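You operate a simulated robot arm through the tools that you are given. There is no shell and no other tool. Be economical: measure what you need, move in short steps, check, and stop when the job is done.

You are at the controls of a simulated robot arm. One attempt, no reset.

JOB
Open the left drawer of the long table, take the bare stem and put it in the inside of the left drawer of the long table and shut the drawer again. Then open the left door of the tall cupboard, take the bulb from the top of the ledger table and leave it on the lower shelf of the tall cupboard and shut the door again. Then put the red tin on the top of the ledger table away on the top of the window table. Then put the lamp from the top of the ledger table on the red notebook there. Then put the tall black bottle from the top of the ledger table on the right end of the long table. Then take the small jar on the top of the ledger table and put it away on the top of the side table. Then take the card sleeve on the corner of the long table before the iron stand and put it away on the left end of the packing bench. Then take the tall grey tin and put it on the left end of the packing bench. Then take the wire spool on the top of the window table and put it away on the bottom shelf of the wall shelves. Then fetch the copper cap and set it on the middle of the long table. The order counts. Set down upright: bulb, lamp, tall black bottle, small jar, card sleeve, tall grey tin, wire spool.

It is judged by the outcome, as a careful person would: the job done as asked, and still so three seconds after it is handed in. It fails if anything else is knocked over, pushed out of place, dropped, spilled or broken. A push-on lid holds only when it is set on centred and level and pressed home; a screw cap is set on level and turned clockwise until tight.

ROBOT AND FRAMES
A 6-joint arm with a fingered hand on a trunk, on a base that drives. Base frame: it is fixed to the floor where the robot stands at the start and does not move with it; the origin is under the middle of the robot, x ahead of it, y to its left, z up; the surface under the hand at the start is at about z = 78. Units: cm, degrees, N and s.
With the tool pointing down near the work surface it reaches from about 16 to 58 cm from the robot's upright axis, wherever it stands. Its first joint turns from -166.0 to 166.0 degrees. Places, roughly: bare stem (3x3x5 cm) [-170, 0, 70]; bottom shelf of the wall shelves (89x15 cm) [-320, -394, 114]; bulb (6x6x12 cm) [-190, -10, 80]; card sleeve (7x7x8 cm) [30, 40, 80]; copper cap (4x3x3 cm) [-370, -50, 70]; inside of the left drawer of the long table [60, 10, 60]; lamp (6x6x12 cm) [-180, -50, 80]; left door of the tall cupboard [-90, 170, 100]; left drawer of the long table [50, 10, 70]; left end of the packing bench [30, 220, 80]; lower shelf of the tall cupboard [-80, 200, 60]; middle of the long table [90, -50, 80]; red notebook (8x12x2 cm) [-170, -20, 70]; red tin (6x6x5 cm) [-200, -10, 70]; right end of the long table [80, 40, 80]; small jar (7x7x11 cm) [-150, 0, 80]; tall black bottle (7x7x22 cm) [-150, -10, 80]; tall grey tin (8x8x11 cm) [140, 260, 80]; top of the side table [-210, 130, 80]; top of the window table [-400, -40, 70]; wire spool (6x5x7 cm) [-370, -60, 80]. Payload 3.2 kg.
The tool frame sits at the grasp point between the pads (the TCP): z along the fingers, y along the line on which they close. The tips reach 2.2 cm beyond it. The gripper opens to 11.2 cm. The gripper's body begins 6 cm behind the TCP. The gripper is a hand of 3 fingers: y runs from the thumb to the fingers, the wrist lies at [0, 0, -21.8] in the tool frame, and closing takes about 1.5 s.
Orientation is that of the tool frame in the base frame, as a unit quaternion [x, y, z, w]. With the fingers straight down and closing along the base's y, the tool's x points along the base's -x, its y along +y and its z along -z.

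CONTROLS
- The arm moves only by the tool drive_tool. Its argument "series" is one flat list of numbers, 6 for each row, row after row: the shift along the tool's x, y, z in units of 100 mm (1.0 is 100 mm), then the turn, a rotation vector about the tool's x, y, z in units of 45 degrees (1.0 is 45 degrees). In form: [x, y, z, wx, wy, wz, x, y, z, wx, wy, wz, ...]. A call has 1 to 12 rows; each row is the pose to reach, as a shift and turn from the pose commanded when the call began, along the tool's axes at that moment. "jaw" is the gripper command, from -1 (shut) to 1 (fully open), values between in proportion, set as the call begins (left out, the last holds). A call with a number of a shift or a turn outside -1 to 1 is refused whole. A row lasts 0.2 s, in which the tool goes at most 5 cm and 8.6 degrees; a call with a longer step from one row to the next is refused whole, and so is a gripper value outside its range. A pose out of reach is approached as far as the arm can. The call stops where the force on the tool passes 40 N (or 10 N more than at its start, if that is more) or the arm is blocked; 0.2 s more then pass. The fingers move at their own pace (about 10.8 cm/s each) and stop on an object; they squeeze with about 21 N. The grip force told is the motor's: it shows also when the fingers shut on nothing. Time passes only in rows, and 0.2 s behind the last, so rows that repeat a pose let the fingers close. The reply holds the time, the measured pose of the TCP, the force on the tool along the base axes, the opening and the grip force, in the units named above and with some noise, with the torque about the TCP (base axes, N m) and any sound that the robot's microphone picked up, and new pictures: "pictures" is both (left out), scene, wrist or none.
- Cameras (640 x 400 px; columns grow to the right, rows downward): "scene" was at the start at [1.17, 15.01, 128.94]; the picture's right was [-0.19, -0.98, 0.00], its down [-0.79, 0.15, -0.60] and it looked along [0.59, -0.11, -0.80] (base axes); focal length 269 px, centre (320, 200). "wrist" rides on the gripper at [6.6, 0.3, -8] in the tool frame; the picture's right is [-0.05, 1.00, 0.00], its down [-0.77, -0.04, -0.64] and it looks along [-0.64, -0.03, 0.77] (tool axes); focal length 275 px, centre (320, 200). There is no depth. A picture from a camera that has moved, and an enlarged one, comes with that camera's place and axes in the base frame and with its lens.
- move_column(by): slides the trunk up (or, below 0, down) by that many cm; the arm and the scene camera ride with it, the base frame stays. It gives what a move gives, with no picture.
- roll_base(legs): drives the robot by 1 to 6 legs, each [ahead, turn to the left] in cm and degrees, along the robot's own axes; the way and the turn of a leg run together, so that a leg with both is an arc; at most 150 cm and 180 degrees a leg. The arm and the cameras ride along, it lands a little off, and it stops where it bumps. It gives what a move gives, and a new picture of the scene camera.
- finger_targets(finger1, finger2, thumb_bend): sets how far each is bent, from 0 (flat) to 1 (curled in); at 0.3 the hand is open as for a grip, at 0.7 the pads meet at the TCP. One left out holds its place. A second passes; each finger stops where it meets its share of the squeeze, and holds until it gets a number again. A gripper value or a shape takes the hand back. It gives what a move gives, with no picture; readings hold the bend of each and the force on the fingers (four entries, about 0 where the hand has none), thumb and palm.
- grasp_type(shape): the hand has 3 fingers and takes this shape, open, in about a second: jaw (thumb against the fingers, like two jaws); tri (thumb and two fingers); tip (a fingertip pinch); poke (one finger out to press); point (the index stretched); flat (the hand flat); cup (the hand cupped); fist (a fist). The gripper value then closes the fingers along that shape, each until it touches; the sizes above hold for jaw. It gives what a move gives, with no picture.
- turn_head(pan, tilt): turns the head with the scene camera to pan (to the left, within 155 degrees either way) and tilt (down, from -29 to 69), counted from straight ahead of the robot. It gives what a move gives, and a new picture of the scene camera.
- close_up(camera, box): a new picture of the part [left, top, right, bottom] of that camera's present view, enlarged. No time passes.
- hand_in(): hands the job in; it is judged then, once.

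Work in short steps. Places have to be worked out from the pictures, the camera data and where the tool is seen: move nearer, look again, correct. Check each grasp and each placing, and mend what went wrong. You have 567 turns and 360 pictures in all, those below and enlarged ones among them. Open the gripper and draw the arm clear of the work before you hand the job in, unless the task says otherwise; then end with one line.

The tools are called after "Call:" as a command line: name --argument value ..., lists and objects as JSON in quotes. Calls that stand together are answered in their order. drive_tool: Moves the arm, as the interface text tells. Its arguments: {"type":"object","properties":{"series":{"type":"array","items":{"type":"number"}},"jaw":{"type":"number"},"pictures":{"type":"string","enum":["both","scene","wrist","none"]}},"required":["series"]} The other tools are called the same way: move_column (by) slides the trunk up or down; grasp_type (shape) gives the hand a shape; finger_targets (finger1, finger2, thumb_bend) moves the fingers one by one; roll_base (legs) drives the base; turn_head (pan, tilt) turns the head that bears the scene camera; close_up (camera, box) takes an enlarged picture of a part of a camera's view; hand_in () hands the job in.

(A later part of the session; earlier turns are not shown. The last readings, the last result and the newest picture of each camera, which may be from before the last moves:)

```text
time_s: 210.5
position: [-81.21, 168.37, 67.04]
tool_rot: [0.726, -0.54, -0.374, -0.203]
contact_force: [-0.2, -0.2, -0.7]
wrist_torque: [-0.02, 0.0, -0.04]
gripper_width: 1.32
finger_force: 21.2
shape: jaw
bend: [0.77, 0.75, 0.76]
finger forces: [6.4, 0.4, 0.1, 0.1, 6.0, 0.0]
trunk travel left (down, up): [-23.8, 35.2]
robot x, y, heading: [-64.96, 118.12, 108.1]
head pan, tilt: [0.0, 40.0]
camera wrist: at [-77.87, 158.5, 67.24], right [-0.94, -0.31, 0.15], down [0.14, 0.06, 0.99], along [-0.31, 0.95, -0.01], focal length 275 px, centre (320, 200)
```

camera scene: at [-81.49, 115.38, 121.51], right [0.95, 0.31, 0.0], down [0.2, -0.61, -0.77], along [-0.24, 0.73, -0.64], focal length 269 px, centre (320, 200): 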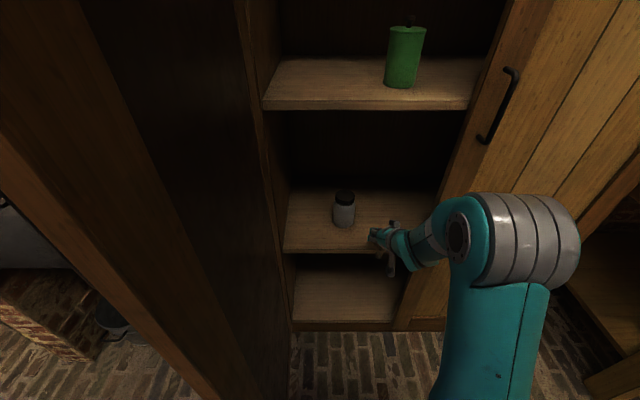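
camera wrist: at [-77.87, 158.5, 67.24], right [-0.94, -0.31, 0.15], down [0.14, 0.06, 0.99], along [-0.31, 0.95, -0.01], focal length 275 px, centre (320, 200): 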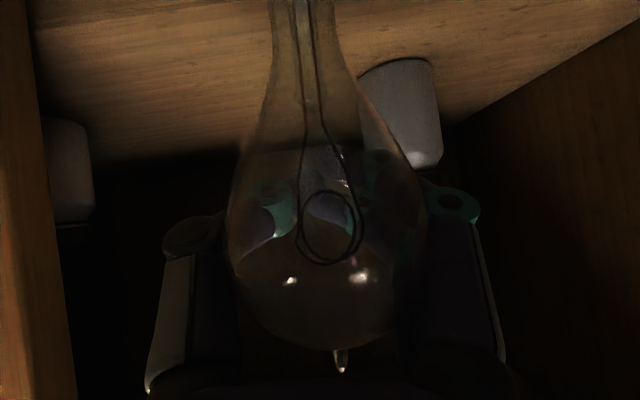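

During lowering the bulb slid about 2 cm toward the palm but is held and upright; its bottom is near z 60, above the shelf (~54). I drive 12 cm further in.

Call:
roll_base --legs '[[12, 0]]'

Call:
drive_tool --series '[-0.06, -0.1, 0.08, 0, 0, 0, -0.13, -0.2, 0.15, 0, 0, 0]' --pictures "both"

```text
time_s: 211.7
position: [-85.12, 179.85, 67.06]
tool_rot: [0.727, -0.539, -0.374, -0.201]
contact_force: [-1.0, -0.7, -0.3]
wrist_torque: [-0.01, 0.0, 0.0]
gripper_width: 1.32
finger_force: 21.4
shape: jaw
bend: [0.77, 0.75, 0.76]
finger forces: [6.4, 0.5, 0.0, 0.1, 6.0, 0.0]
trunk travel left (down, up): [-23.8, 35.2]
robot x, y, heading: [-68.6, 129.79, 108.4]
head pan, tilt: [0.0, 40.0]
camera scene: at [-85.26, 126.82, 121.51], right [0.95, 0.31, 0.0], down [0.2, -0.61, -0.77], along [-0.24, 0.73, -0.64], focal length 269 px, centre (320, 200)
```

scene: 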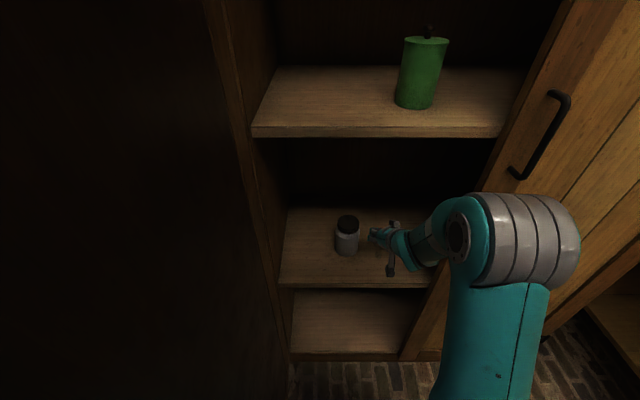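

```text
time_s: 212.3
position: [-83.79, 182.49, 66.97]
tool_rot: [0.727, -0.539, -0.375, -0.201]
contact_force: [-0.4, -0.3, -0.6]
wrist_torque: [0.0, 0.01, 0.01]
gripper_width: 1.27
finger_force: 20.7
shape: jaw
bend: [0.77, 0.75, 0.76]
finger forces: [6.4, 0.6, 0.0, 0.1, 6.0, 0.0]
trunk travel left (down, up): [-23.8, 35.2]
robot x, y, heading: [-68.45, 129.76, 108.3]
head pan, tilt: [0.0, 40.0]
camera scene: at [-85.27, 126.84, 121.51], right [0.95, 0.31, 0.0], down [0.2, -0.61, -0.77], along [-0.24, 0.73, -0.64], focal length 269 px, centre (320, 200)
camera wrist: at [-80.45, 172.51, 67.02], right [-0.94, -0.31, 0.15], down [0.14, 0.06, 0.99], along [-0.31, 0.95, -0.01], focal length 275 px, centre (320, 200)
```

scene: 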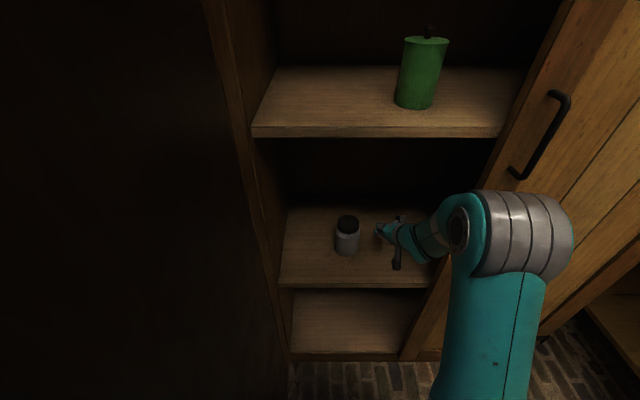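
wrist: 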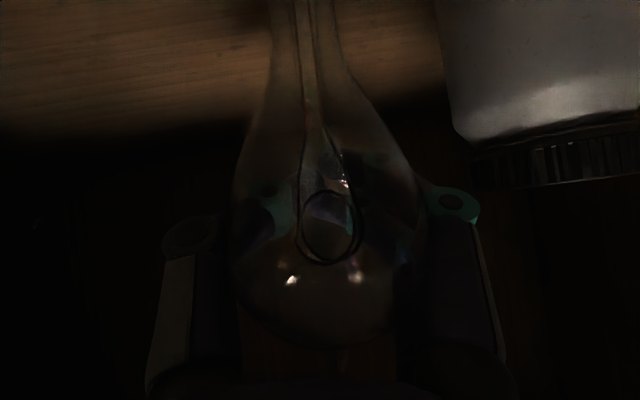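

The jar is close on the left, so I shift 2.5 cm right and lower 4 cm slowly with the arm.

Call:
drive_tool --series '[0, -0.13, 0, 0, 0, 0, 0, -0.25, 0, 0, 0, 0, 0.05, -0.26, 0.042, 0, 0, 0, 0.1, -0.265, 0.085, 0, 0, 0, 0.15, -0.27, 0.13, 0, 0, 0, 0.2, -0.28, 0.17, 0, 0, 0, 0.25, -0.287, 0.21, 0, 0, 0, 0.305, -0.295, 0.255, 0, 0, 0]' --pictures "wrist"

```text
time_s: 214.1
position: [-81.45, 183.28, 62.76]
tool_rot: [0.727, -0.538, -0.375, -0.202]
contact_force: [-1.0, 0.4, 4.3]
wrist_torque: [-0.11, -0.02, 0.0]
gripper_width: 1.31
finger_force: 21.2
shape: jaw
bend: [0.77, 0.75, 0.76]
finger forces: [7.2, 1.0, 0.0, 0.0, 6.1, 0.1]
trunk travel left (down, up): [-23.8, 35.2]
robot x, y, heading: [-68.76, 129.72, 108.6]
head pan, tilt: [0.0, 40.0]
camera wrist: at [-78.17, 173.39, 62.85], right [-0.94, -0.31, 0.15], down [0.14, 0.05, 0.99], along [-0.31, 0.95, -0.01], focal length 275 px, centre (320, 200)
```

wrist: 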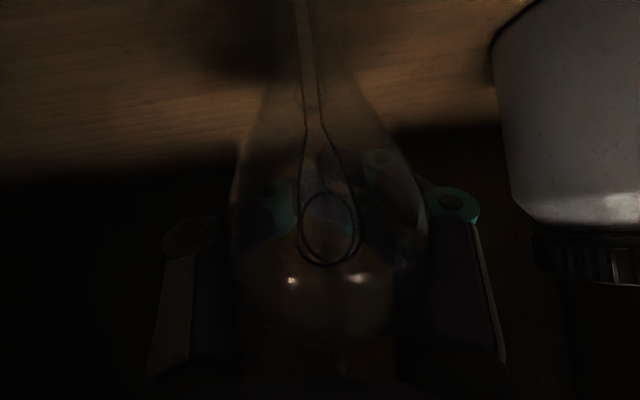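

A 4 N upward force shows the bulb touching the shelf. I lower a touch more.

Call:
drive_tool --series '[0.015, -0.002, 0.013, 0, 0, 0, 0.03, -0.004, 0.026, 0, 0, 0]' --pictures "none"

```text
time_s: 214.7
position: [-81.66, 183.28, 62.55]
tool_rot: [0.726, -0.537, -0.377, -0.203]
contact_force: [-3.8, 1.0, 22.0]
wrist_torque: [-0.56, 0.04, -0.11]
gripper_width: 1.34
finger_force: 21.6
shape: jaw
bend: [0.77, 0.75, 0.76]
finger forces: [10.3, 6.9, 0.0, 0.0, 6.6, 0.0]
trunk travel left (down, up): [-23.8, 35.2]
robot x, y, heading: [-68.78, 129.88, 108.3]
head pan, tilt: [0.0, 40.0]
```

It's seated. I relieve 2 mm and open moderately.

Call:
drive_tool --series '[-0.015, 0.002, -0.013, 0, 0, 0, -0.015, 0.002, -0.013, 0, 0, 0]' --pictures "none"

Call:
drive_tool --series '[0, 0, 0, 0, 0, 0, 0, 0, 0, 0, 0, 0, 0, 0, 0, 0, 0, 0, 0, 0, 0, 0, 0, 0]' --jaw 0.5 --pictures "both"

```text
time_s: 215.3
position: [-81.51, 183.24, 62.59]
tool_rot: [0.727, -0.539, -0.375, -0.202]
contact_force: [-3.2, 0.8, 15.6]
wrist_torque: [-0.37, 0.03, -0.1]
gripper_width: 1.33
finger_force: 20.5
shape: jaw
bend: [0.77, 0.75, 0.76]
finger forces: [8.9, 5.3, 0.0, 0.0, 6.9, 0.0]
trunk travel left (down, up): [-23.8, 35.2]
robot x, y, heading: [-68.54, 129.82, 108.4]
head pan, tilt: [0.0, 40.0]
```

```text
time_s: 216.3
position: [-81.54, 183.06, 62.52]
tool_rot: [0.726, -0.541, -0.374, -0.203]
contact_force: [-0.4, -0.1, -0.1]
wrist_torque: [0.02, -0.01, -0.01]
gripper_width: 8.36
finger_force: 0.0
shape: jaw
bend: [0.64, 0.64, 0.6]
finger forces: [0.0, 0.0, 0.0, 0.0, 0.1, 0.0]
trunk travel left (down, up): [-23.8, 35.2]
robot x, y, heading: [-68.53, 129.49, 108.3]
head pan, tilt: [0.0, 40.0]
camera scene: at [-85.27, 126.84, 121.5], right [0.95, 0.31, 0.0], down [0.2, -0.61, -0.77], along [-0.24, 0.73, -0.64], focal length 269 px, centre (320, 200)
camera wrist: at [-78.17, 173.34, 62.59], right [-0.94, -0.31, 0.15], down [0.14, 0.06, 0.99], along [-0.31, 0.95, -0.01], focal length 275 px, centre (320, 200)
```

scene: 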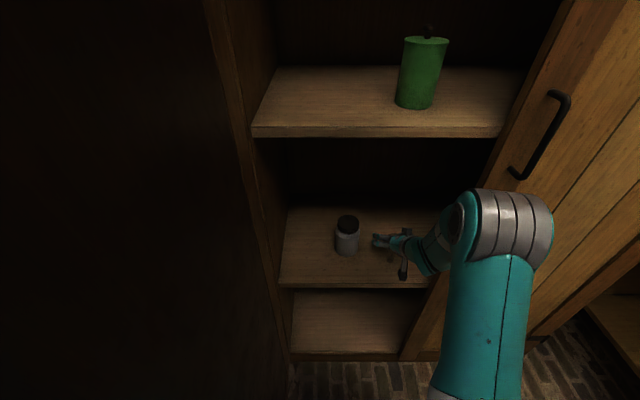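
wrist: 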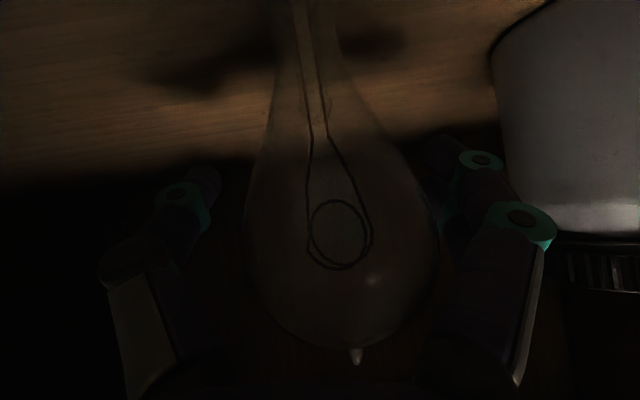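

The bulb stands upright. I withdraw back along the tool axis, with a slight centring shift.

Call:
drive_tool --series '[0, 0.05, 0, 0, 0, 0, 0, 0.05, -0.15, 0, 0, 0, 0, 0.05, -0.3, 0, 0, 0, 0, 0.05, -0.5, 0, 0, 0, 0, 0.05, -0.7, 0, 0, 0]' --pictures "wrist"

```text
time_s: 217.5
position: [-79.75, 178.14, 66.96]
tool_rot: [0.727, -0.539, -0.375, -0.202]
contact_force: [0.9, 0.7, 0.0]
wrist_torque: [0.01, -0.01, 0.0]
gripper_width: 8.35
finger_force: 0.1
shape: jaw
bend: [0.64, 0.64, 0.6]
finger forces: [0.0, 0.0, 0.0, 0.0, 0.0, 0.0]
trunk travel left (down, up): [-23.8, 35.2]
robot x, y, heading: [-68.5, 129.76, 108.1]
head pan, tilt: [0.0, 40.0]
camera wrist: at [-76.38, 168.28, 67.04], right [-0.94, -0.31, 0.15], down [0.14, 0.06, 0.99], along [-0.31, 0.95, -0.01], focal length 275 px, centre (320, 200)
```

wrist: 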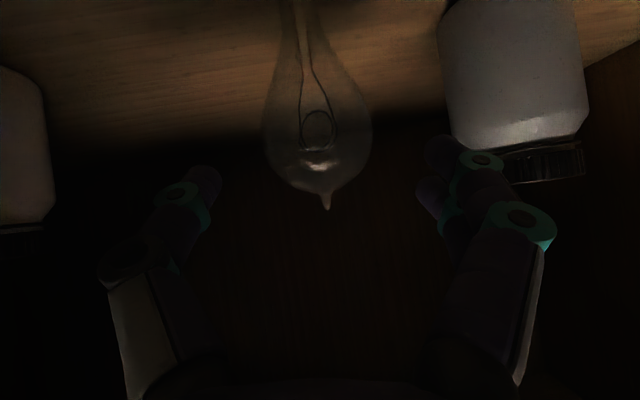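

The bulb stands well. I back out 55 cm, raising the trunk, then come around the left side of the open door to push it shut.

Call:
roll_base --legs '[[-55, 0]]'

Call:
move_column --by 20

Call:
drive_tool --series '[0, 0, 0, 0, 0, 0, 0, 0, 0, 0, 0, 0, 0, 0, 0, 0, 0, 0]' --jaw -1 --pictures "none"

Call:
roll_base --legs '[[0, 37]]'

```text
time_s: 220.7
position: [-62.57, 125.79, 67.07]
tool_rot: [0.727, -0.539, -0.375, -0.201]
contact_force: [0.0, 0.8, -0.8]
wrist_torque: [0.03, -0.01, -0.01]
gripper_width: 8.37
finger_force: 0.1
shape: jaw
bend: [0.64, 0.64, 0.6]
finger forces: [0.0, 0.0, 0.0, 0.0, 0.0, 0.0]
trunk travel left (down, up): [-23.8, 35.2]
robot x, y, heading: [-51.55, 77.16, 108.1]
head pan, tilt: [0.0, 40.0]
camera scene: at [-67.9, 74.34, 121.51], right [0.95, 0.31, 0.0], down [0.2, -0.61, -0.77], along [-0.24, 0.73, -0.64], focal length 269 px, centre (320, 200)
```

scene: 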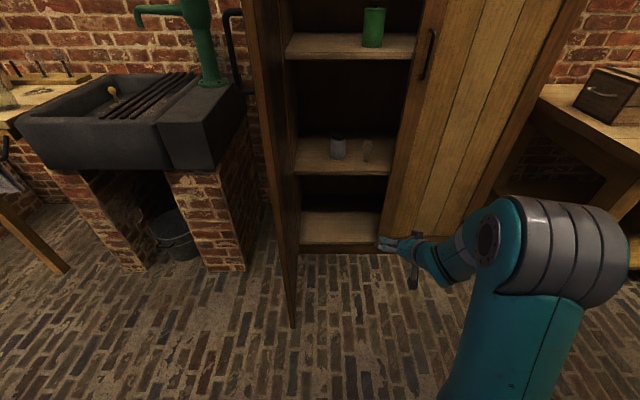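

```text
time_s: 222.8
position: [-62.53, 125.69, 87.0]
tool_rot: [0.727, -0.539, -0.375, -0.201]
contact_force: [-0.4, 1.5, -0.4]
wrist_torque: [0.01, 0.03, -0.03]
gripper_width: 8.39
finger_force: 0.1
shape: jaw
bend: [0.64, 0.64, 0.6]
finger forces: [0.1, 0.0, 0.2, 0.0, 0.0, 0.0]
trunk travel left (down, up): [-43.8, 15.2]
robot x, y, heading: [-51.29, 77.41, 108.5]
head pan, tilt: [0.0, 40.0]
```

```text
time_s: 223.7
position: [-62.52, 125.72, 86.96]
tool_rot: [0.728, -0.538, -0.374, -0.201]
contact_force: [-0.2, -0.4, 0.7]
wrist_torque: [-0.01, 0.02, -0.02]
gripper_width: 0.0
finger_force: 21.2
shape: jaw
bend: [0.66, 0.66, 0.67]
finger forces: [0.1, 0.0, 0.0, 0.1, 0.1, 0.0]
trunk travel left (down, up): [-43.8, 15.2]
robot x, y, heading: [-51.31, 77.46, 108.1]
head pan, tilt: [0.0, 40.0]
```

```text
time_s: 225.8
position: [-89.39, 109.19, 86.95]
tool_rot: [0.861, -0.28, -0.419, -0.072]
contact_force: [-0.2, -0.7, 0.1]
wrist_torque: [0.02, 0.0, 0.0]
gripper_width: 0.0
finger_force: 21.2
shape: jaw
bend: [0.66, 0.66, 0.67]
finger forces: [0.0, 0.1, 0.0, 0.1, 0.0, 0.0]
trunk travel left (down, up): [-43.8, 15.2]
robot x, y, heading: [-51.47, 77.25, 145.3]
head pan, tilt: [0.0, 40.0]
camera scene: at [-62.87, 64.96, 141.5], right [0.57, 0.82, 0.0], down [0.53, -0.37, -0.77], along [-0.63, 0.44, -0.64], focal length 269 px, centre (320, 200)
```

scene: 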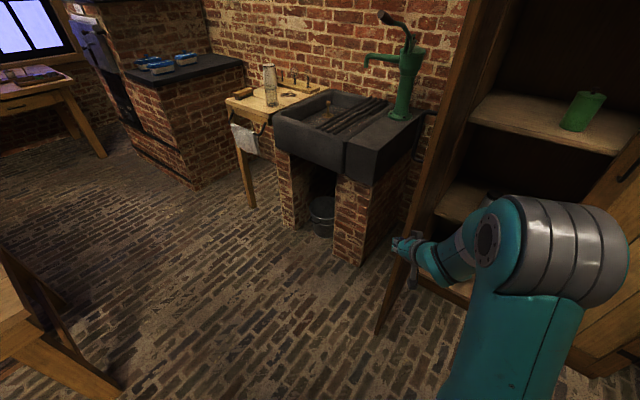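

The door edge lies about 12 cm ahead and 6 cm to the right of the hand. I turn 5° more left, and drive 18 cm so the hand passes on the door's outer side.

Call:
roll_base --legs '[[0, 5], [18, 0]]'

```text
time_s: 227.8
position: [-107.67, 114.83, 86.82]
tool_rot: [0.872, -0.242, -0.422, -0.054]
contact_force: [1.2, 0.6, -0.7]
wrist_torque: [0.0, -0.02, -0.04]
gripper_width: 0.0
finger_force: 21.1
shape: jaw
bend: [0.66, 0.66, 0.67]
finger forces: [0.1, 0.1, 0.0, 0.1, 0.0, 0.1]
trunk travel left (down, up): [-43.8, 15.2]
robot x, y, heading: [-67.14, 86.4, 150.4]
head pan, tilt: [0.0, 40.0]
camera scene: at [-77.53, 73.03, 141.51], right [0.5, 0.87, 0.0], down [0.56, -0.32, -0.77], along [-0.67, 0.38, -0.64], focal length 269 px, centre (320, 200)
```

scene: 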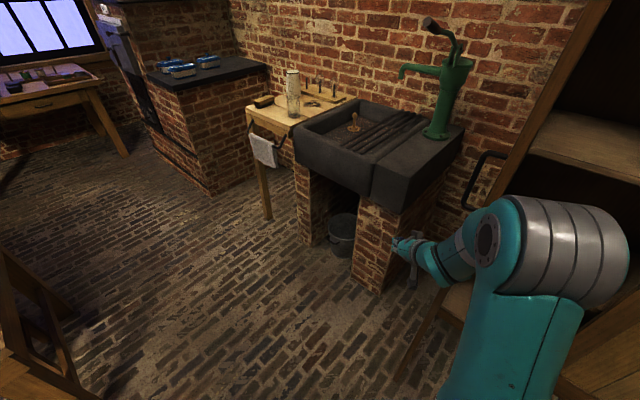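

The hand is on the door's outer side. I turn right to swing it closed.

Call:
roll_base --legs '[[0, -12], [0, -12]]'

```text
time_s: 229.7
position: [-92.77, 128.71, 86.97]
tool_rot: [0.804, -0.416, -0.402, -0.139]
contact_force: [-0.3, 0.1, -0.4]
wrist_torque: [-0.01, 0.02, 0.0]
gripper_width: 0.0
finger_force: 21.3
shape: jaw
bend: [0.66, 0.66, 0.67]
finger forces: [0.1, 0.0, 0.1, 0.0, 0.0, 0.0]
trunk travel left (down, up): [-43.8, 15.2]
robot x, y, heading: [-66.87, 86.44, 126.6]
head pan, tilt: [0.0, 40.0]
camera scene: at [-81.92, 78.32, 141.51], right [0.8, 0.6, 0.0], down [0.38, -0.52, -0.77], along [-0.46, 0.62, -0.64], focal length 269 px, centre (320, 200)
```

scene: 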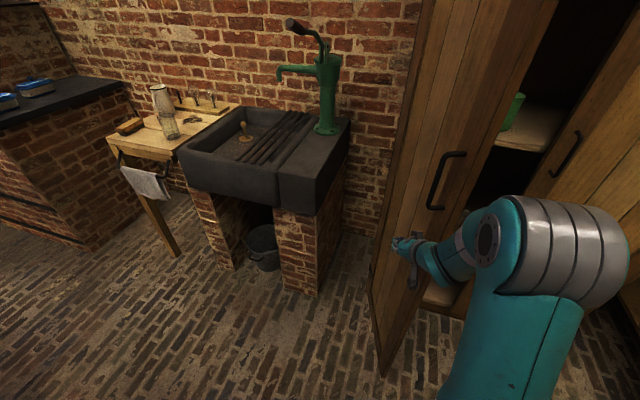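

The door swings in. I keep turning right.

Call:
roll_base --legs '[[0, -12], [0, -10]]'

```text
time_s: 231.6
position: [-74.92, 135.43, 86.96]
tool_rot: [0.709, -0.563, -0.367, -0.213]
contact_force: [-0.6, 0.6, 0.2]
wrist_torque: [0.02, 0.01, -0.01]
gripper_width: 0.0
finger_force: 21.2
shape: jaw
bend: [0.66, 0.66, 0.67]
finger forces: [0.0, 0.1, 0.0, 0.0, 0.1, 0.0]
trunk travel left (down, up): [-43.8, 15.2]
robot x, y, heading: [-67.0, 86.23, 104.5]
head pan, tilt: [0.0, 40.0]
camera scene: at [-83.79, 84.45, 141.51], right [0.97, 0.25, 0.0], down [0.16, -0.62, -0.77], along [-0.19, 0.74, -0.64], focal length 269 px, centre (320, 200)
```

scene: 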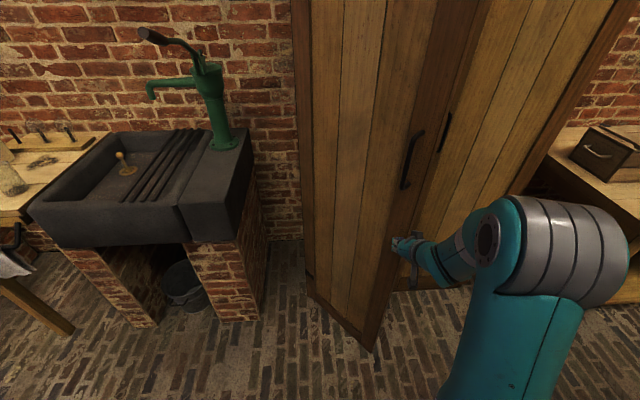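

Now the door is about 40° open. I drive forward to push it shut.

Call:
roll_base --legs '[[15, 0], [14, 0]]'

```text
time_s: 233.9
position: [-82.51, 163.66, 86.93]
tool_rot: [0.71, -0.562, -0.367, -0.213]
contact_force: [-1.1, -0.3, 0.3]
wrist_torque: [0.01, 0.01, -0.03]
gripper_width: 0.0
finger_force: 20.7
shape: jaw
bend: [0.66, 0.66, 0.74]
finger forces: [0.0, 0.0, 0.0, 0.0, 0.1, 0.0]
trunk travel left (down, up): [-43.8, 15.2]
robot x, y, heading: [-74.51, 114.45, 104.5]
head pan, tilt: [0.0, 40.0]
camera scene: at [-91.17, 112.81, 141.51], right [0.97, 0.25, 0.0], down [0.16, -0.62, -0.77], along [-0.19, 0.74, -0.64], focal length 269 px, centre (320, 200)
```

scene: 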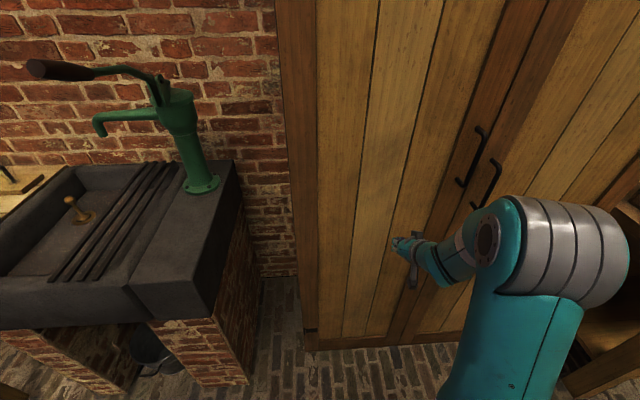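

Almost shut. I press on with the arm in 1 cm rows until it resists.

Call:
drive_tool --series '[-0.064, 0, 0.077, 0, 0, 0, -0.128, 0, 0.154, 0, 0, 0, -0.192, 0, 0.23, 0, 0, 0, -0.256, 0, 0.308, 0, 0, 0, -0.32, 0, 0.385, 0, 0, 0, -0.384, 0, 0.46, 0, 0, 0, -0.448, 0, 0.54, 0, 0, 0, -0.512, 0, 0.616, 0, 0, 0]' --pictures "scene"

```text
time_s: 235.3
position: [-83.81, 168.46, 86.6]
tool_rot: [0.71, -0.565, -0.364, -0.21]
contact_force: [2.8, -19.6, 2.9]
wrist_torque: [0.04, -0.02, -0.22]
gripper_width: 0.0
finger_force: 21.1
shape: jaw
bend: [0.66, 0.73, 0.75]
finger forces: [0.1, 20.1, 0.1, 0.0, 0.0, 0.0]
trunk travel left (down, up): [-43.8, 15.2]
robot x, y, heading: [-74.6, 114.83, 104.3]
head pan, tilt: [0.0, 40.0]
stopped in row 6: the force on the tool passed its limit at 48 N (the readings are from after the stop); the commanded pose is now the measured one
camera scene: at [-91.09, 112.34, 141.53], right [0.97, 0.25, 0.0], down [0.16, -0.62, -0.77], along [-0.19, 0.74, -0.64], focal length 269 px, centre (320, 200)
```

scene: 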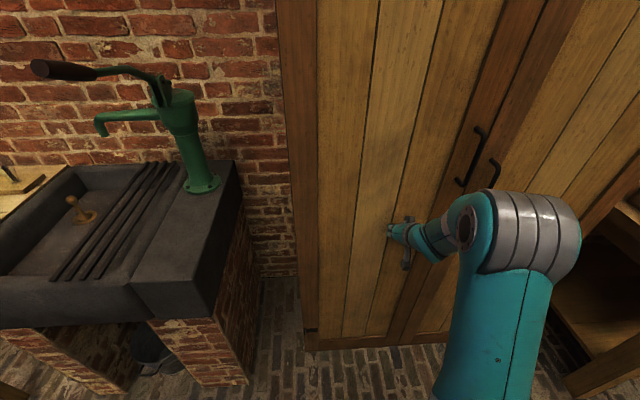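

Firm resistance: the door should be shut. I back away and check that the doors are flush.

Call:
roll_base --legs '[[-40, 0]]'

Call:
turn_head --pan 0 --tilt 15

```text
time_s: 237.8
position: [-73.72, 130.19, 86.51]
tool_rot: [0.71, -0.566, -0.363, -0.211]
contact_force: [-0.5, -1.0, -0.3]
wrist_torque: [-0.02, 0.02, -0.02]
gripper_width: 0.0
finger_force: 20.8
shape: jaw
bend: [0.66, 0.67, 0.75]
finger forces: [0.0, 0.0, 0.0, 0.0, 0.1, 0.0]
trunk travel left (down, up): [-43.8, 15.2]
robot x, y, heading: [-64.57, 75.77, 104.6]
head pan, tilt: [0.0, 40.0]
camera scene: at [-81.1, 74.02, 141.51], right [0.97, 0.25, 0.0], down [0.16, -0.62, -0.77], along [-0.19, 0.74, -0.64], focal length 269 px, centre (320, 200)
```

scene: 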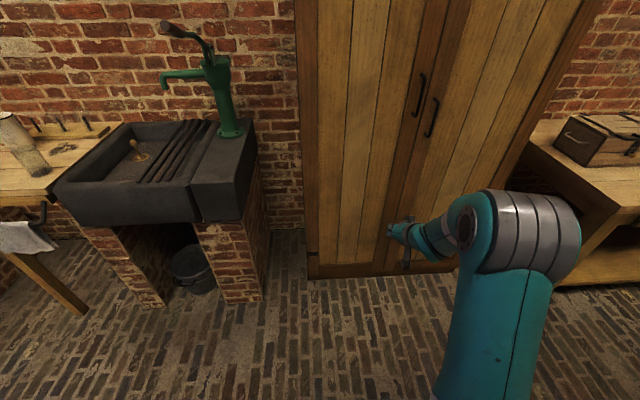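

```text
time_s: 238.7
position: [-73.85, 130.12, 86.64]
tool_rot: [0.71, -0.566, -0.363, -0.21]
contact_force: [-0.4, -0.2, 0.3]
wrist_torque: [0.03, -0.01, -0.02]
gripper_width: 0.03
finger_force: 20.7
shape: jaw
bend: [0.66, 0.67, 0.75]
finger forces: [0.0, 0.0, 0.0, 0.0, 0.1, 0.0]
trunk travel left (down, up): [-43.8, 15.2]
robot x, y, heading: [-64.5, 75.72, 104.3]
head pan, tilt: [0.0, 15.0]
camera scene: at [-81.31, 74.85, 145.45], right [0.97, 0.25, 0.0], down [0.07, -0.25, -0.97], along [-0.24, 0.93, -0.26], focal length 269 px, centre (320, 200)
```

scene: 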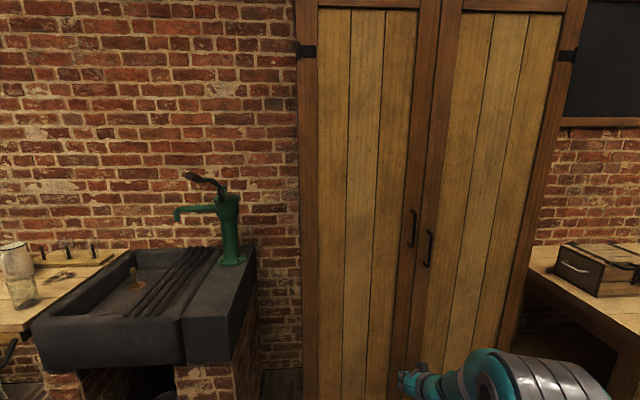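

Call:
close_up --camera "scene" --box '[300, 0, 580, 175]'

```text
2.29 times, centred on (440, 88) of scene
camera zoom: at [-81.31, 74.85, 145.45], right [0.97, 0.25, 0.0], down [0.07, -0.25, -0.97], along [-0.24, 0.93, -0.26], focal length 614 px, centre (46, 457)
```

zoom: 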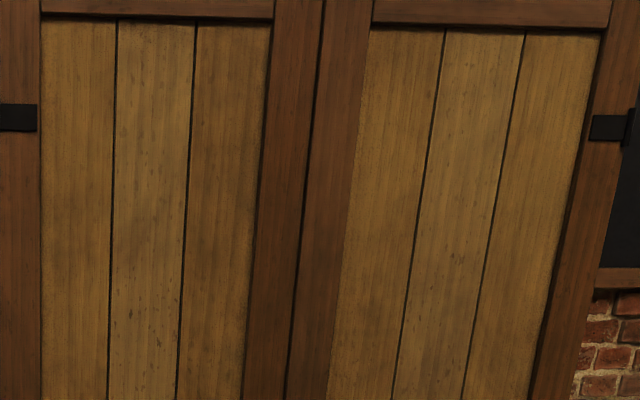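

Flush — the door is shut. Next the red tin: I return the hand to straight down, raise the trunk, and drive to the ledger table.

Call:
drive_tool --series '[0, 0, 0, 0.025, 0.182, -0.005, 0, 0, 0, 0.05, 0.364, -0.01, 0, 0, 0, 0.074, 0.545, -0.016]' --pictures "none"

Call:
drive_tool --series '[0, 0, 0, 0.025, 0.182, -0.005, 0, 0, 0, 0.05, 0.364, -0.01, 0, 0, 0, 0.074, 0.545, -0.016]' --pictures "none"

Call:
drive_tool --series '[0.3, 0, 0, 0, 0, 0, 0.6, 0, 0, 0, 0, 0, 0.8, 0, 0, 0, 0, 0]' --pictures "none"

Call:
move_column --by 14

Call:
roll_base --legs '[[0, 91.5], [130.5, 0], [0, 64]]'

Call:
turn_head --pan 0 --tilt 50

```text
time_s: 239.5
position: [-73.79, 130.18, 86.64]
tool_rot: [0.768, -0.603, -0.187, -0.11]
contact_force: [-0.3, 0.0, -0.5]
wrist_torque: [0.04, -0.01, 0.0]
gripper_width: 0.01
finger_force: 20.8
shape: jaw
bend: [0.66, 0.67, 0.75]
finger forces: [0.0, 0.1, 0.0, 0.1, 0.0, 0.1]
out of reach, approached as far as the arm can: row 2
trunk travel left (down, up): [-43.8, 15.2]
robot x, y, heading: [-64.09, 75.99, 104.4]
head pan, tilt: [0.0, 15.0]
```

```text
time_s: 240.3
position: [-73.78, 130.19, 86.52]
tool_rot: [0.79, -0.613, 0.001, -0.001]
contact_force: [0.7, -0.1, 0.3]
wrist_torque: [0.01, 0.0, 0.05]
gripper_width: 0.0
finger_force: 21.1
shape: jaw
bend: [0.66, 0.67, 0.75]
finger forces: [0.0, 0.0, 0.0, 0.0, 0.0, 0.0]
trunk travel left (down, up): [-43.8, 15.2]
robot x, y, heading: [-64.41, 75.95, 104.4]
head pan, tilt: [0.0, 15.0]
```

```text
time_s: 241.1
position: [-71.83, 122.29, 86.43]
tool_rot: [0.791, -0.612, -0.001, -0.001]
contact_force: [0.4, -0.6, -0.3]
wrist_torque: [-0.01, 0.0, -0.03]
gripper_width: 0.0
finger_force: 21.5
shape: jaw
bend: [0.66, 0.67, 0.75]
finger forces: [0.1, 0.1, 0.0, 0.0, 0.0, 0.1]
trunk travel left (down, up): [-43.8, 15.2]
robot x, y, heading: [-64.54, 75.69, 104.6]
head pan, tilt: [0.0, 15.0]
```

```text
time_s: 242.8
position: [-71.71, 122.36, 100.54]
tool_rot: [0.79, -0.613, -0.001, -0.001]
contact_force: [0.6, 0.7, -0.1]
wrist_torque: [0.03, -0.01, 0.01]
gripper_width: 0.0
finger_force: 21.2
shape: jaw
bend: [0.66, 0.67, 0.75]
finger forces: [0.0, 0.0, 0.0, 0.0, 0.0, 0.0]
trunk travel left (down, up): [-57.8, 1.2]
robot x, y, heading: [-64.31, 76.07, 104.4]
head pan, tilt: [0.0, 15.0]
```

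```text
time_s: 256.1
position: [-201.83, -5.93, 100.44]
tool_rot: [0.762, 0.647, -0.001, 0.001]
contact_force: [0.4, 0.5, 0.2]
wrist_torque: [0.0, -0.02, 0.0]
gripper_width: 0.0
finger_force: 21.2
shape: jaw
bend: [0.66, 0.67, 0.75]
finger forces: [0.0, 0.1, 0.1, 0.0, 0.0, 0.0]
trunk travel left (down, up): [-57.8, 1.2]
robot x, y, heading: [-189.82, 39.86, -99.4]
head pan, tilt: [0.0, 15.0]
camera scene: at [-173.97, 33.51, 159.46], right [-0.99, 0.16, 0.0], down [0.04, 0.26, -0.97], along [-0.16, -0.95, -0.26], focal length 269 px, centre (320, 200)
```

scene: 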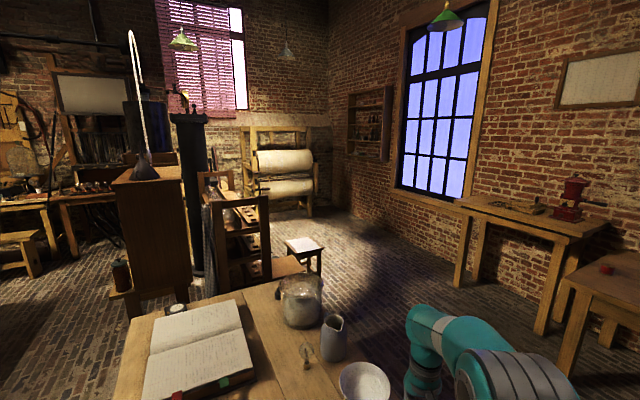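

```text
time_s: 257.1
position: [-201.58, -5.75, 100.52]
tool_rot: [0.762, 0.648, -0.001, 0.001]
contact_force: [0.7, -0.3, 0.1]
wrist_torque: [-0.02, 0.02, 0.01]
gripper_width: 0.0
finger_force: 21.3
shape: jaw
bend: [0.66, 0.67, 0.75]
finger forces: [0.0, 0.0, 0.0, 0.1, 0.0, 0.0]
trunk travel left (down, up): [-57.8, 1.2]
robot x, y, heading: [-189.79, 39.53, -99.7]
head pan, tilt: [0.0, 50.0]
camera scene: at [-173.72, 35.13, 154.1], right [-0.99, 0.16, 0.0], down [0.12, 0.76, -0.64], along [-0.1, -0.64, -0.77], focal length 269 px, centre (320, 200)
```

scene: 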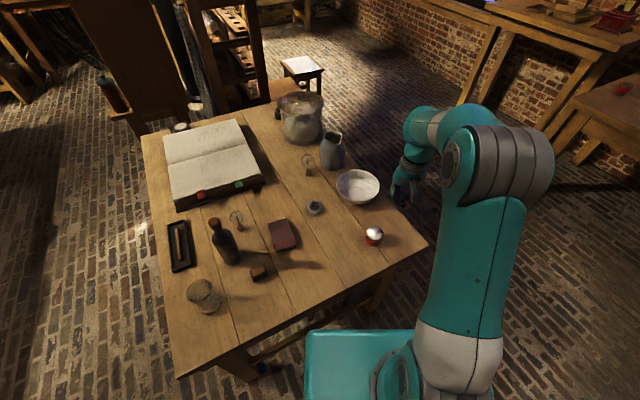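

The tin is at (-200.7,-12.4). I open and descend above it.

Call:
drive_tool --series '[-0.2, 0.07, 0.3, 0, 0, 0, -0.4, 0.14, 0.6, 0, 0, 0, -0.62, 0.2, 0.85, 0, 0, 0, -0.62, 0.2, 1.0, 0, 0, 0]' --jaw 1 --pictures "wrist"

```text
time_s: 258.1
position: [-200.72, -12.31, 90.63]
tool_rot: [0.763, 0.647, 0.0, 0.001]
contact_force: [-0.8, 0.5, 0.6]
wrist_torque: [0.01, 0.0, 0.02]
gripper_width: 11.17
finger_force: 0.0
shape: jaw
bend: [0.3, 0.3, 0.3]
finger forces: [0.0, 0.0, 0.0, 0.0, 0.0, 0.0]
trunk travel left (down, up): [-57.8, 1.2]
robot x, y, heading: [-189.74, 40.12, -99.4]
head pan, tilt: [0.0, 50.0]
camera wrist: at [-199.22, -5.79, 98.55], right [0.98, -0.21, 0.0], down [-0.16, -0.75, 0.64], along [-0.13, -0.62, -0.77], focal length 275 px, centre (320, 200)
```

wrist: 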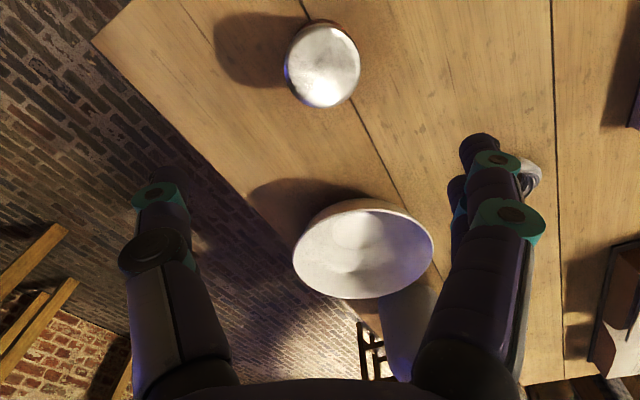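

The tin lies about 1 cm nearer me than estimated. I correct and descend 9 cm.

Call:
drive_tool --series '[0.1, 0.03, 0.3, 0, 0, 0, 0.1, 0.03, 0.6, 0, 0, 0, 0.1, 0.03, 0.9, 0, 0, 0]' --pictures "wrist"

```text
time_s: 258.9
position: [-200.58, -12.51, 81.94]
tool_rot: [0.763, 0.647, 0.015, 0.012]
contact_force: [-0.8, -0.1, 0.0]
wrist_torque: [-0.01, -0.01, 0.01]
gripper_width: 11.21
finger_force: 0.1
shape: jaw
bend: [0.3, 0.3, 0.3]
finger forces: [0.0, 0.1, 0.0, 0.0, 0.0, 0.1]
out of reach, approached as far as the arm can: row 1, 2, 3
trunk travel left (down, up): [-57.8, 1.2]
robot x, y, heading: [-190.11, 39.42, -99.4]
head pan, tilt: [0.0, 50.0]
camera wrist: at [-199.34, -6.08, 90.08], right [0.98, -0.21, 0.04], down [-0.18, -0.76, 0.63], along [-0.1, -0.62, -0.78], focal length 275 px, centre (320, 200)
```

wrist: 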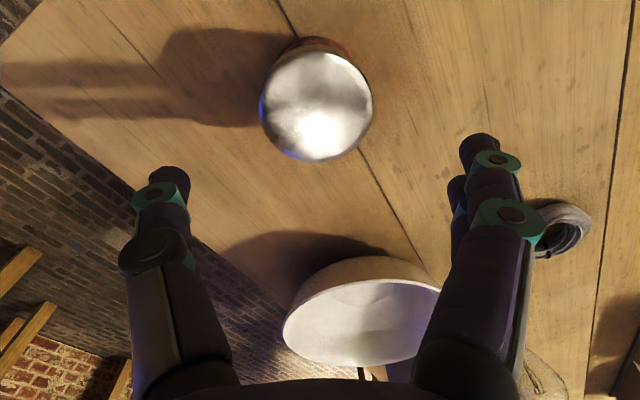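

The trunk is too high for the reach; I lower it 6 cm and correct toward the tin at (-200.1,-11.1).

Call:
move_column --by -6

Call:
drive_tool --series '[0.15, 0.03, 0, 0, 0, 0]' --pictures "wrist"

```text
time_s: 259.9
position: [-200.52, -12.58, 76.01]
tool_rot: [0.762, 0.648, 0.015, 0.012]
contact_force: [0.0, 0.0, 0.0]
wrist_torque: [-0.01, -0.01, 0.0]
gripper_width: 11.2
finger_force: 0.0
shape: jaw
bend: [0.3, 0.3, 0.3]
finger forces: [0.1, 0.0, 0.0, 0.0, 0.0, 0.0]
trunk travel left (down, up): [-51.8, 7.2]
robot x, y, heading: [-189.2, 39.57, -99.3]
head pan, tilt: [0.0, 50.0]
```

```text
time_s: 260.3
position: [-199.96, -11.28, 76.04]
tool_rot: [0.761, 0.648, 0.018, 0.014]
contact_force: [-0.1, 0.0, -0.4]
wrist_torque: [0.01, 0.02, 0.01]
gripper_width: 11.18
finger_force: 0.0
shape: jaw
bend: [0.3, 0.3, 0.3]
finger forces: [0.0, 0.1, 0.1, 0.1, 0.0, 0.1]
trunk travel left (down, up): [-51.8, 7.2]
robot x, y, heading: [-189.79, 39.68, -99.2]
head pan, tilt: [0.0, 50.0]
camera wrist: at [-198.84, -4.67, 84.18], right [0.98, -0.21, 0.05], down [-0.19, -0.76, 0.63], along [-0.1, -0.62, -0.78], focal length 275 px, centre (320, 200)
```

wrist: 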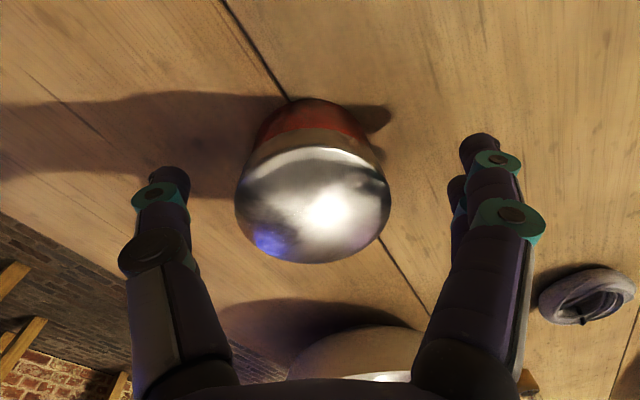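

Centred over the tin. I lower 1.6 cm with the trunk and close.

Call:
move_column --by -1.6

Call:
drive_tool --series '[0, 0, 0, 0, 0, 0, 0, 0, 0, 0, 0, 0, 0, 0, 0, 0, 0, 0, 0, 0, 0, 0, 0, 0, 0, 0, 0, 0, 0, 0]' --jaw -1 --pictures "wrist"

```text
time_s: 260.9
position: [-199.95, -11.23, 74.42]
tool_rot: [0.762, 0.647, 0.018, 0.014]
contact_force: [-0.2, -0.3, -0.1]
wrist_torque: [-0.02, 0.0, 0.01]
gripper_width: 11.21
finger_force: 0.1
shape: jaw
bend: [0.3, 0.3, 0.3]
finger forces: [0.0, 0.0, 0.0, 0.0, 0.0, 0.0]
trunk travel left (down, up): [-50.2, 8.8]
robot x, y, heading: [-189.82, 39.57, -99.4]
head pan, tilt: [0.0, 50.0]
```

```text
time_s: 262.1
position: [-199.97, -11.09, 74.5]
tool_rot: [0.762, 0.647, 0.019, 0.014]
contact_force: [0.1, 0.5, -0.9]
wrist_torque: [0.0, 0.0, 0.03]
gripper_width: 4.68
finger_force: 21.1
shape: jaw
bend: [0.73, 0.73, 0.7]
finger forces: [8.9, 9.5, 0.0, 0.1, 18.9, 0.0]
trunk travel left (down, up): [-50.2, 8.8]
robot x, y, heading: [-189.74, 39.42, -99.3]
head pan, tilt: [0.0, 50.0]
camera wrist: at [-198.85, -4.69, 82.56], right [0.98, -0.21, 0.05], down [-0.19, -0.76, 0.63], along [-0.1, -0.62, -0.78], focal length 275 px, centre (320, 200)
```

wrist: 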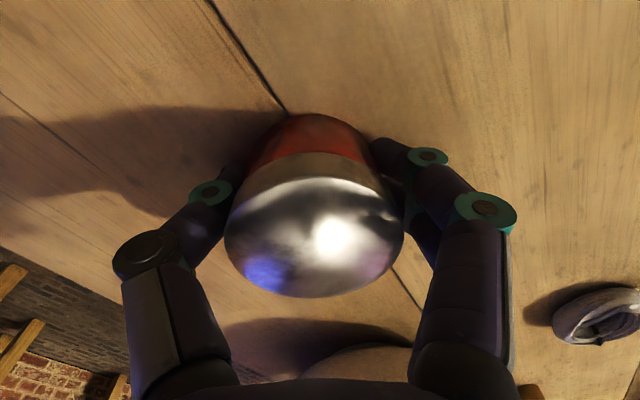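

Gripped. I lift 8 cm and look toward the window table.

Call:
move_column --by 8

Call:
drive_tool --series '[0.1, 0, -0.3, 0, 0, 0, 0.2, 0, -0.6, 0, 0, 0, 0.4, 0, -0.9, 0, 0, 0]' --pictures "wrist"

Call:
turn_head --pan -75 --tilt 25

```text
time_s: 263.3
position: [-199.97, -11.11, 82.42]
tool_rot: [0.762, 0.647, 0.019, 0.014]
contact_force: [-0.6, -0.2, -1.3]
wrist_torque: [0.0, 0.0, -0.01]
gripper_width: 4.68
finger_force: 20.8
shape: jaw
bend: [0.73, 0.73, 0.7]
finger forces: [8.8, 9.5, 0.1, 0.1, 19.1, 0.1]
trunk travel left (down, up): [-58.2, 0.8]
robot x, y, heading: [-189.58, 39.36, -99.3]
head pan, tilt: [0.0, 50.0]
```

```text
time_s: 264.1
position: [-199.77, -7.24, 91.6]
tool_rot: [0.762, 0.647, 0.019, 0.014]
contact_force: [-0.2, 0.4, -0.9]
wrist_torque: [-0.02, 0.03, 0.0]
gripper_width: 4.68
finger_force: 21.0
shape: jaw
bend: [0.73, 0.73, 0.7]
finger forces: [8.8, 9.6, 0.0, 0.0, 19.0, 0.0]
trunk travel left (down, up): [-58.2, 0.8]
robot x, y, heading: [-189.69, 39.51, -99.3]
head pan, tilt: [0.0, 50.0]
camera wrist: at [-198.66, -0.75, 99.65], right [0.98, -0.21, 0.05], down [-0.19, -0.76, 0.63], along [-0.1, -0.62, -0.78], focal length 275 px, centre (320, 200)
```

wrist: 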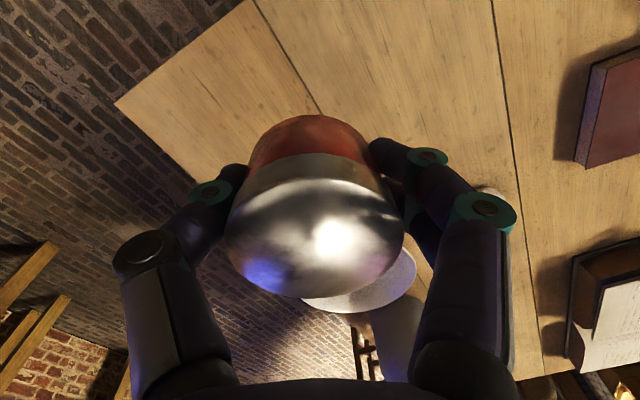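

```text
time_s: 265.5
position: [-199.82, -7.37, 91.46]
tool_rot: [0.762, 0.647, 0.018, 0.013]
contact_force: [0.0, -0.2, -2.2]
wrist_torque: [-0.03, 0.0, 0.01]
gripper_width: 4.7
finger_force: 21.4
shape: jaw
bend: [0.73, 0.73, 0.7]
finger forces: [8.8, 9.4, 0.0, 0.0, 18.9, 0.1]
trunk travel left (down, up): [-58.2, 0.8]
robot x, y, heading: [-190.17, 39.55, -99.4]
head pan, tilt: [-75.0, 25.0]
camera scene: at [-181.64, 41.79, 158.24], right [-0.1, 0.99, 0.0], down [0.42, 0.04, -0.91], along [-0.9, -0.09, -0.42], focal length 269 px, centre (320, 200)
```

scene: 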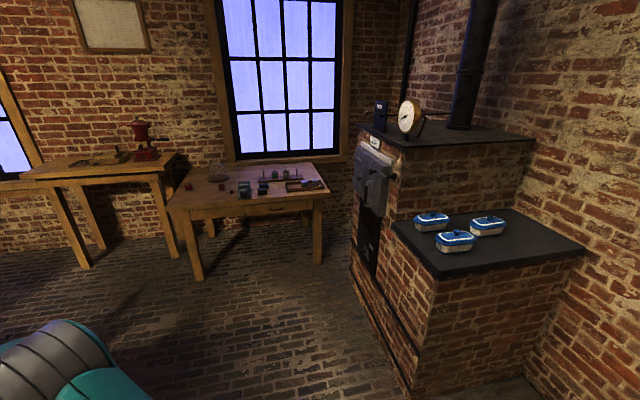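

Call:
close_up --camera "scene" --box '[150, 140, 350, 265]'

```text
3.20 times, centred on (250, 202) of scene
camera zoom: at [-181.64, 41.79, 158.24], right [-0.1, 0.99, 0.0], down [0.42, 0.04, -0.91], along [-0.9, -0.09, -0.42], focal length 860 px, centre (544, 192)
```

zoom: 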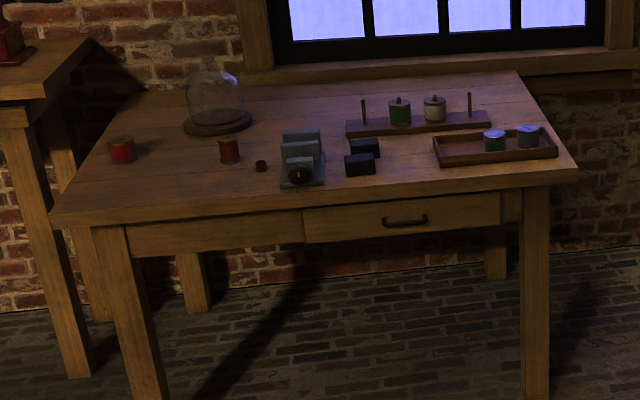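

The wire spool is the brown one at about (-375,-58), the copper cap at (-371,-48). Free spot for the tin: about (-353,-76). I drive round the ledger table to stand before the window table.

Call:
roll_base --legs '[[-8, 0], [0, -71], [64, 0], [0, 51], [100, 0], [0, -42]]'

Call:
turn_head --pan 0 --tilt 45

```text
time_s: 281.9
position: [-349.29, -62.04, 91.54]
tool_rot: [0.988, 0.151, 0.009, 0.022]
contact_force: [0.4, -0.7, -0.7]
wrist_torque: [-0.01, 0.01, 0.04]
gripper_width: 4.67
finger_force: 20.8
shape: jaw
bend: [0.74, 0.73, 0.7]
finger forces: [8.6, 9.5, 0.0, 0.0, 18.9, 0.1]
trunk travel left (down, up): [-58.2, 0.8]
robot x, y, heading: [-302.74, -49.8, -162.8]
head pan, tilt: [-75.0, 25.0]
camera scene: at [-297.19, -56.48, 158.24], right [0.84, 0.53, 0.0], down [0.23, -0.36, -0.91], along [-0.48, 0.77, -0.42], focal length 269 px, centre (320, 200)
```

scene: 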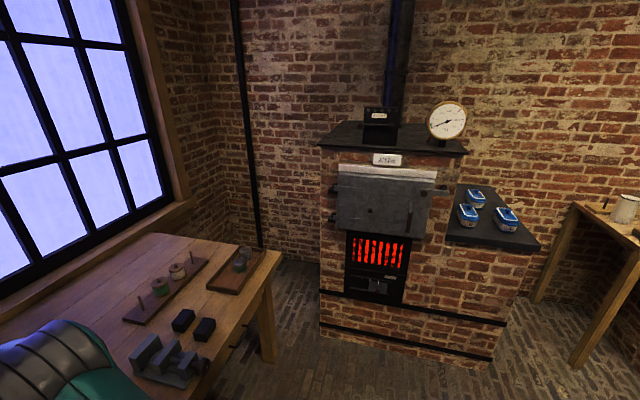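

```text
time_s: 283.4
position: [-349.28, -62.13, 91.49]
tool_rot: [0.988, 0.151, 0.008, 0.022]
contact_force: [-0.5, -1.2, -1.3]
wrist_torque: [0.03, -0.03, 0.02]
gripper_width: 4.66
finger_force: 21.2
shape: jaw
bend: [0.74, 0.73, 0.7]
finger forces: [8.5, 9.5, 0.0, 0.0, 18.9, 0.1]
trunk travel left (down, up): [-58.2, 0.8]
robot x, y, heading: [-302.82, -49.95, -162.9]
head pan, tilt: [0.0, 45.0]
camera scene: at [-300.01, -66.7, 155.18], right [-0.3, 0.95, 0.0], down [0.68, 0.21, -0.71], along [-0.68, -0.21, -0.71], focal length 269 px, centre (320, 200)
```

scene: 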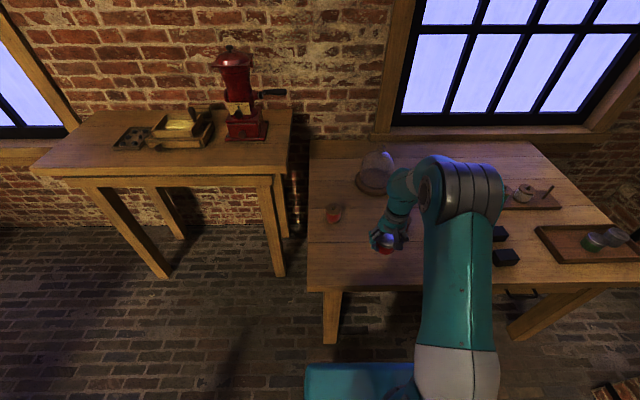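

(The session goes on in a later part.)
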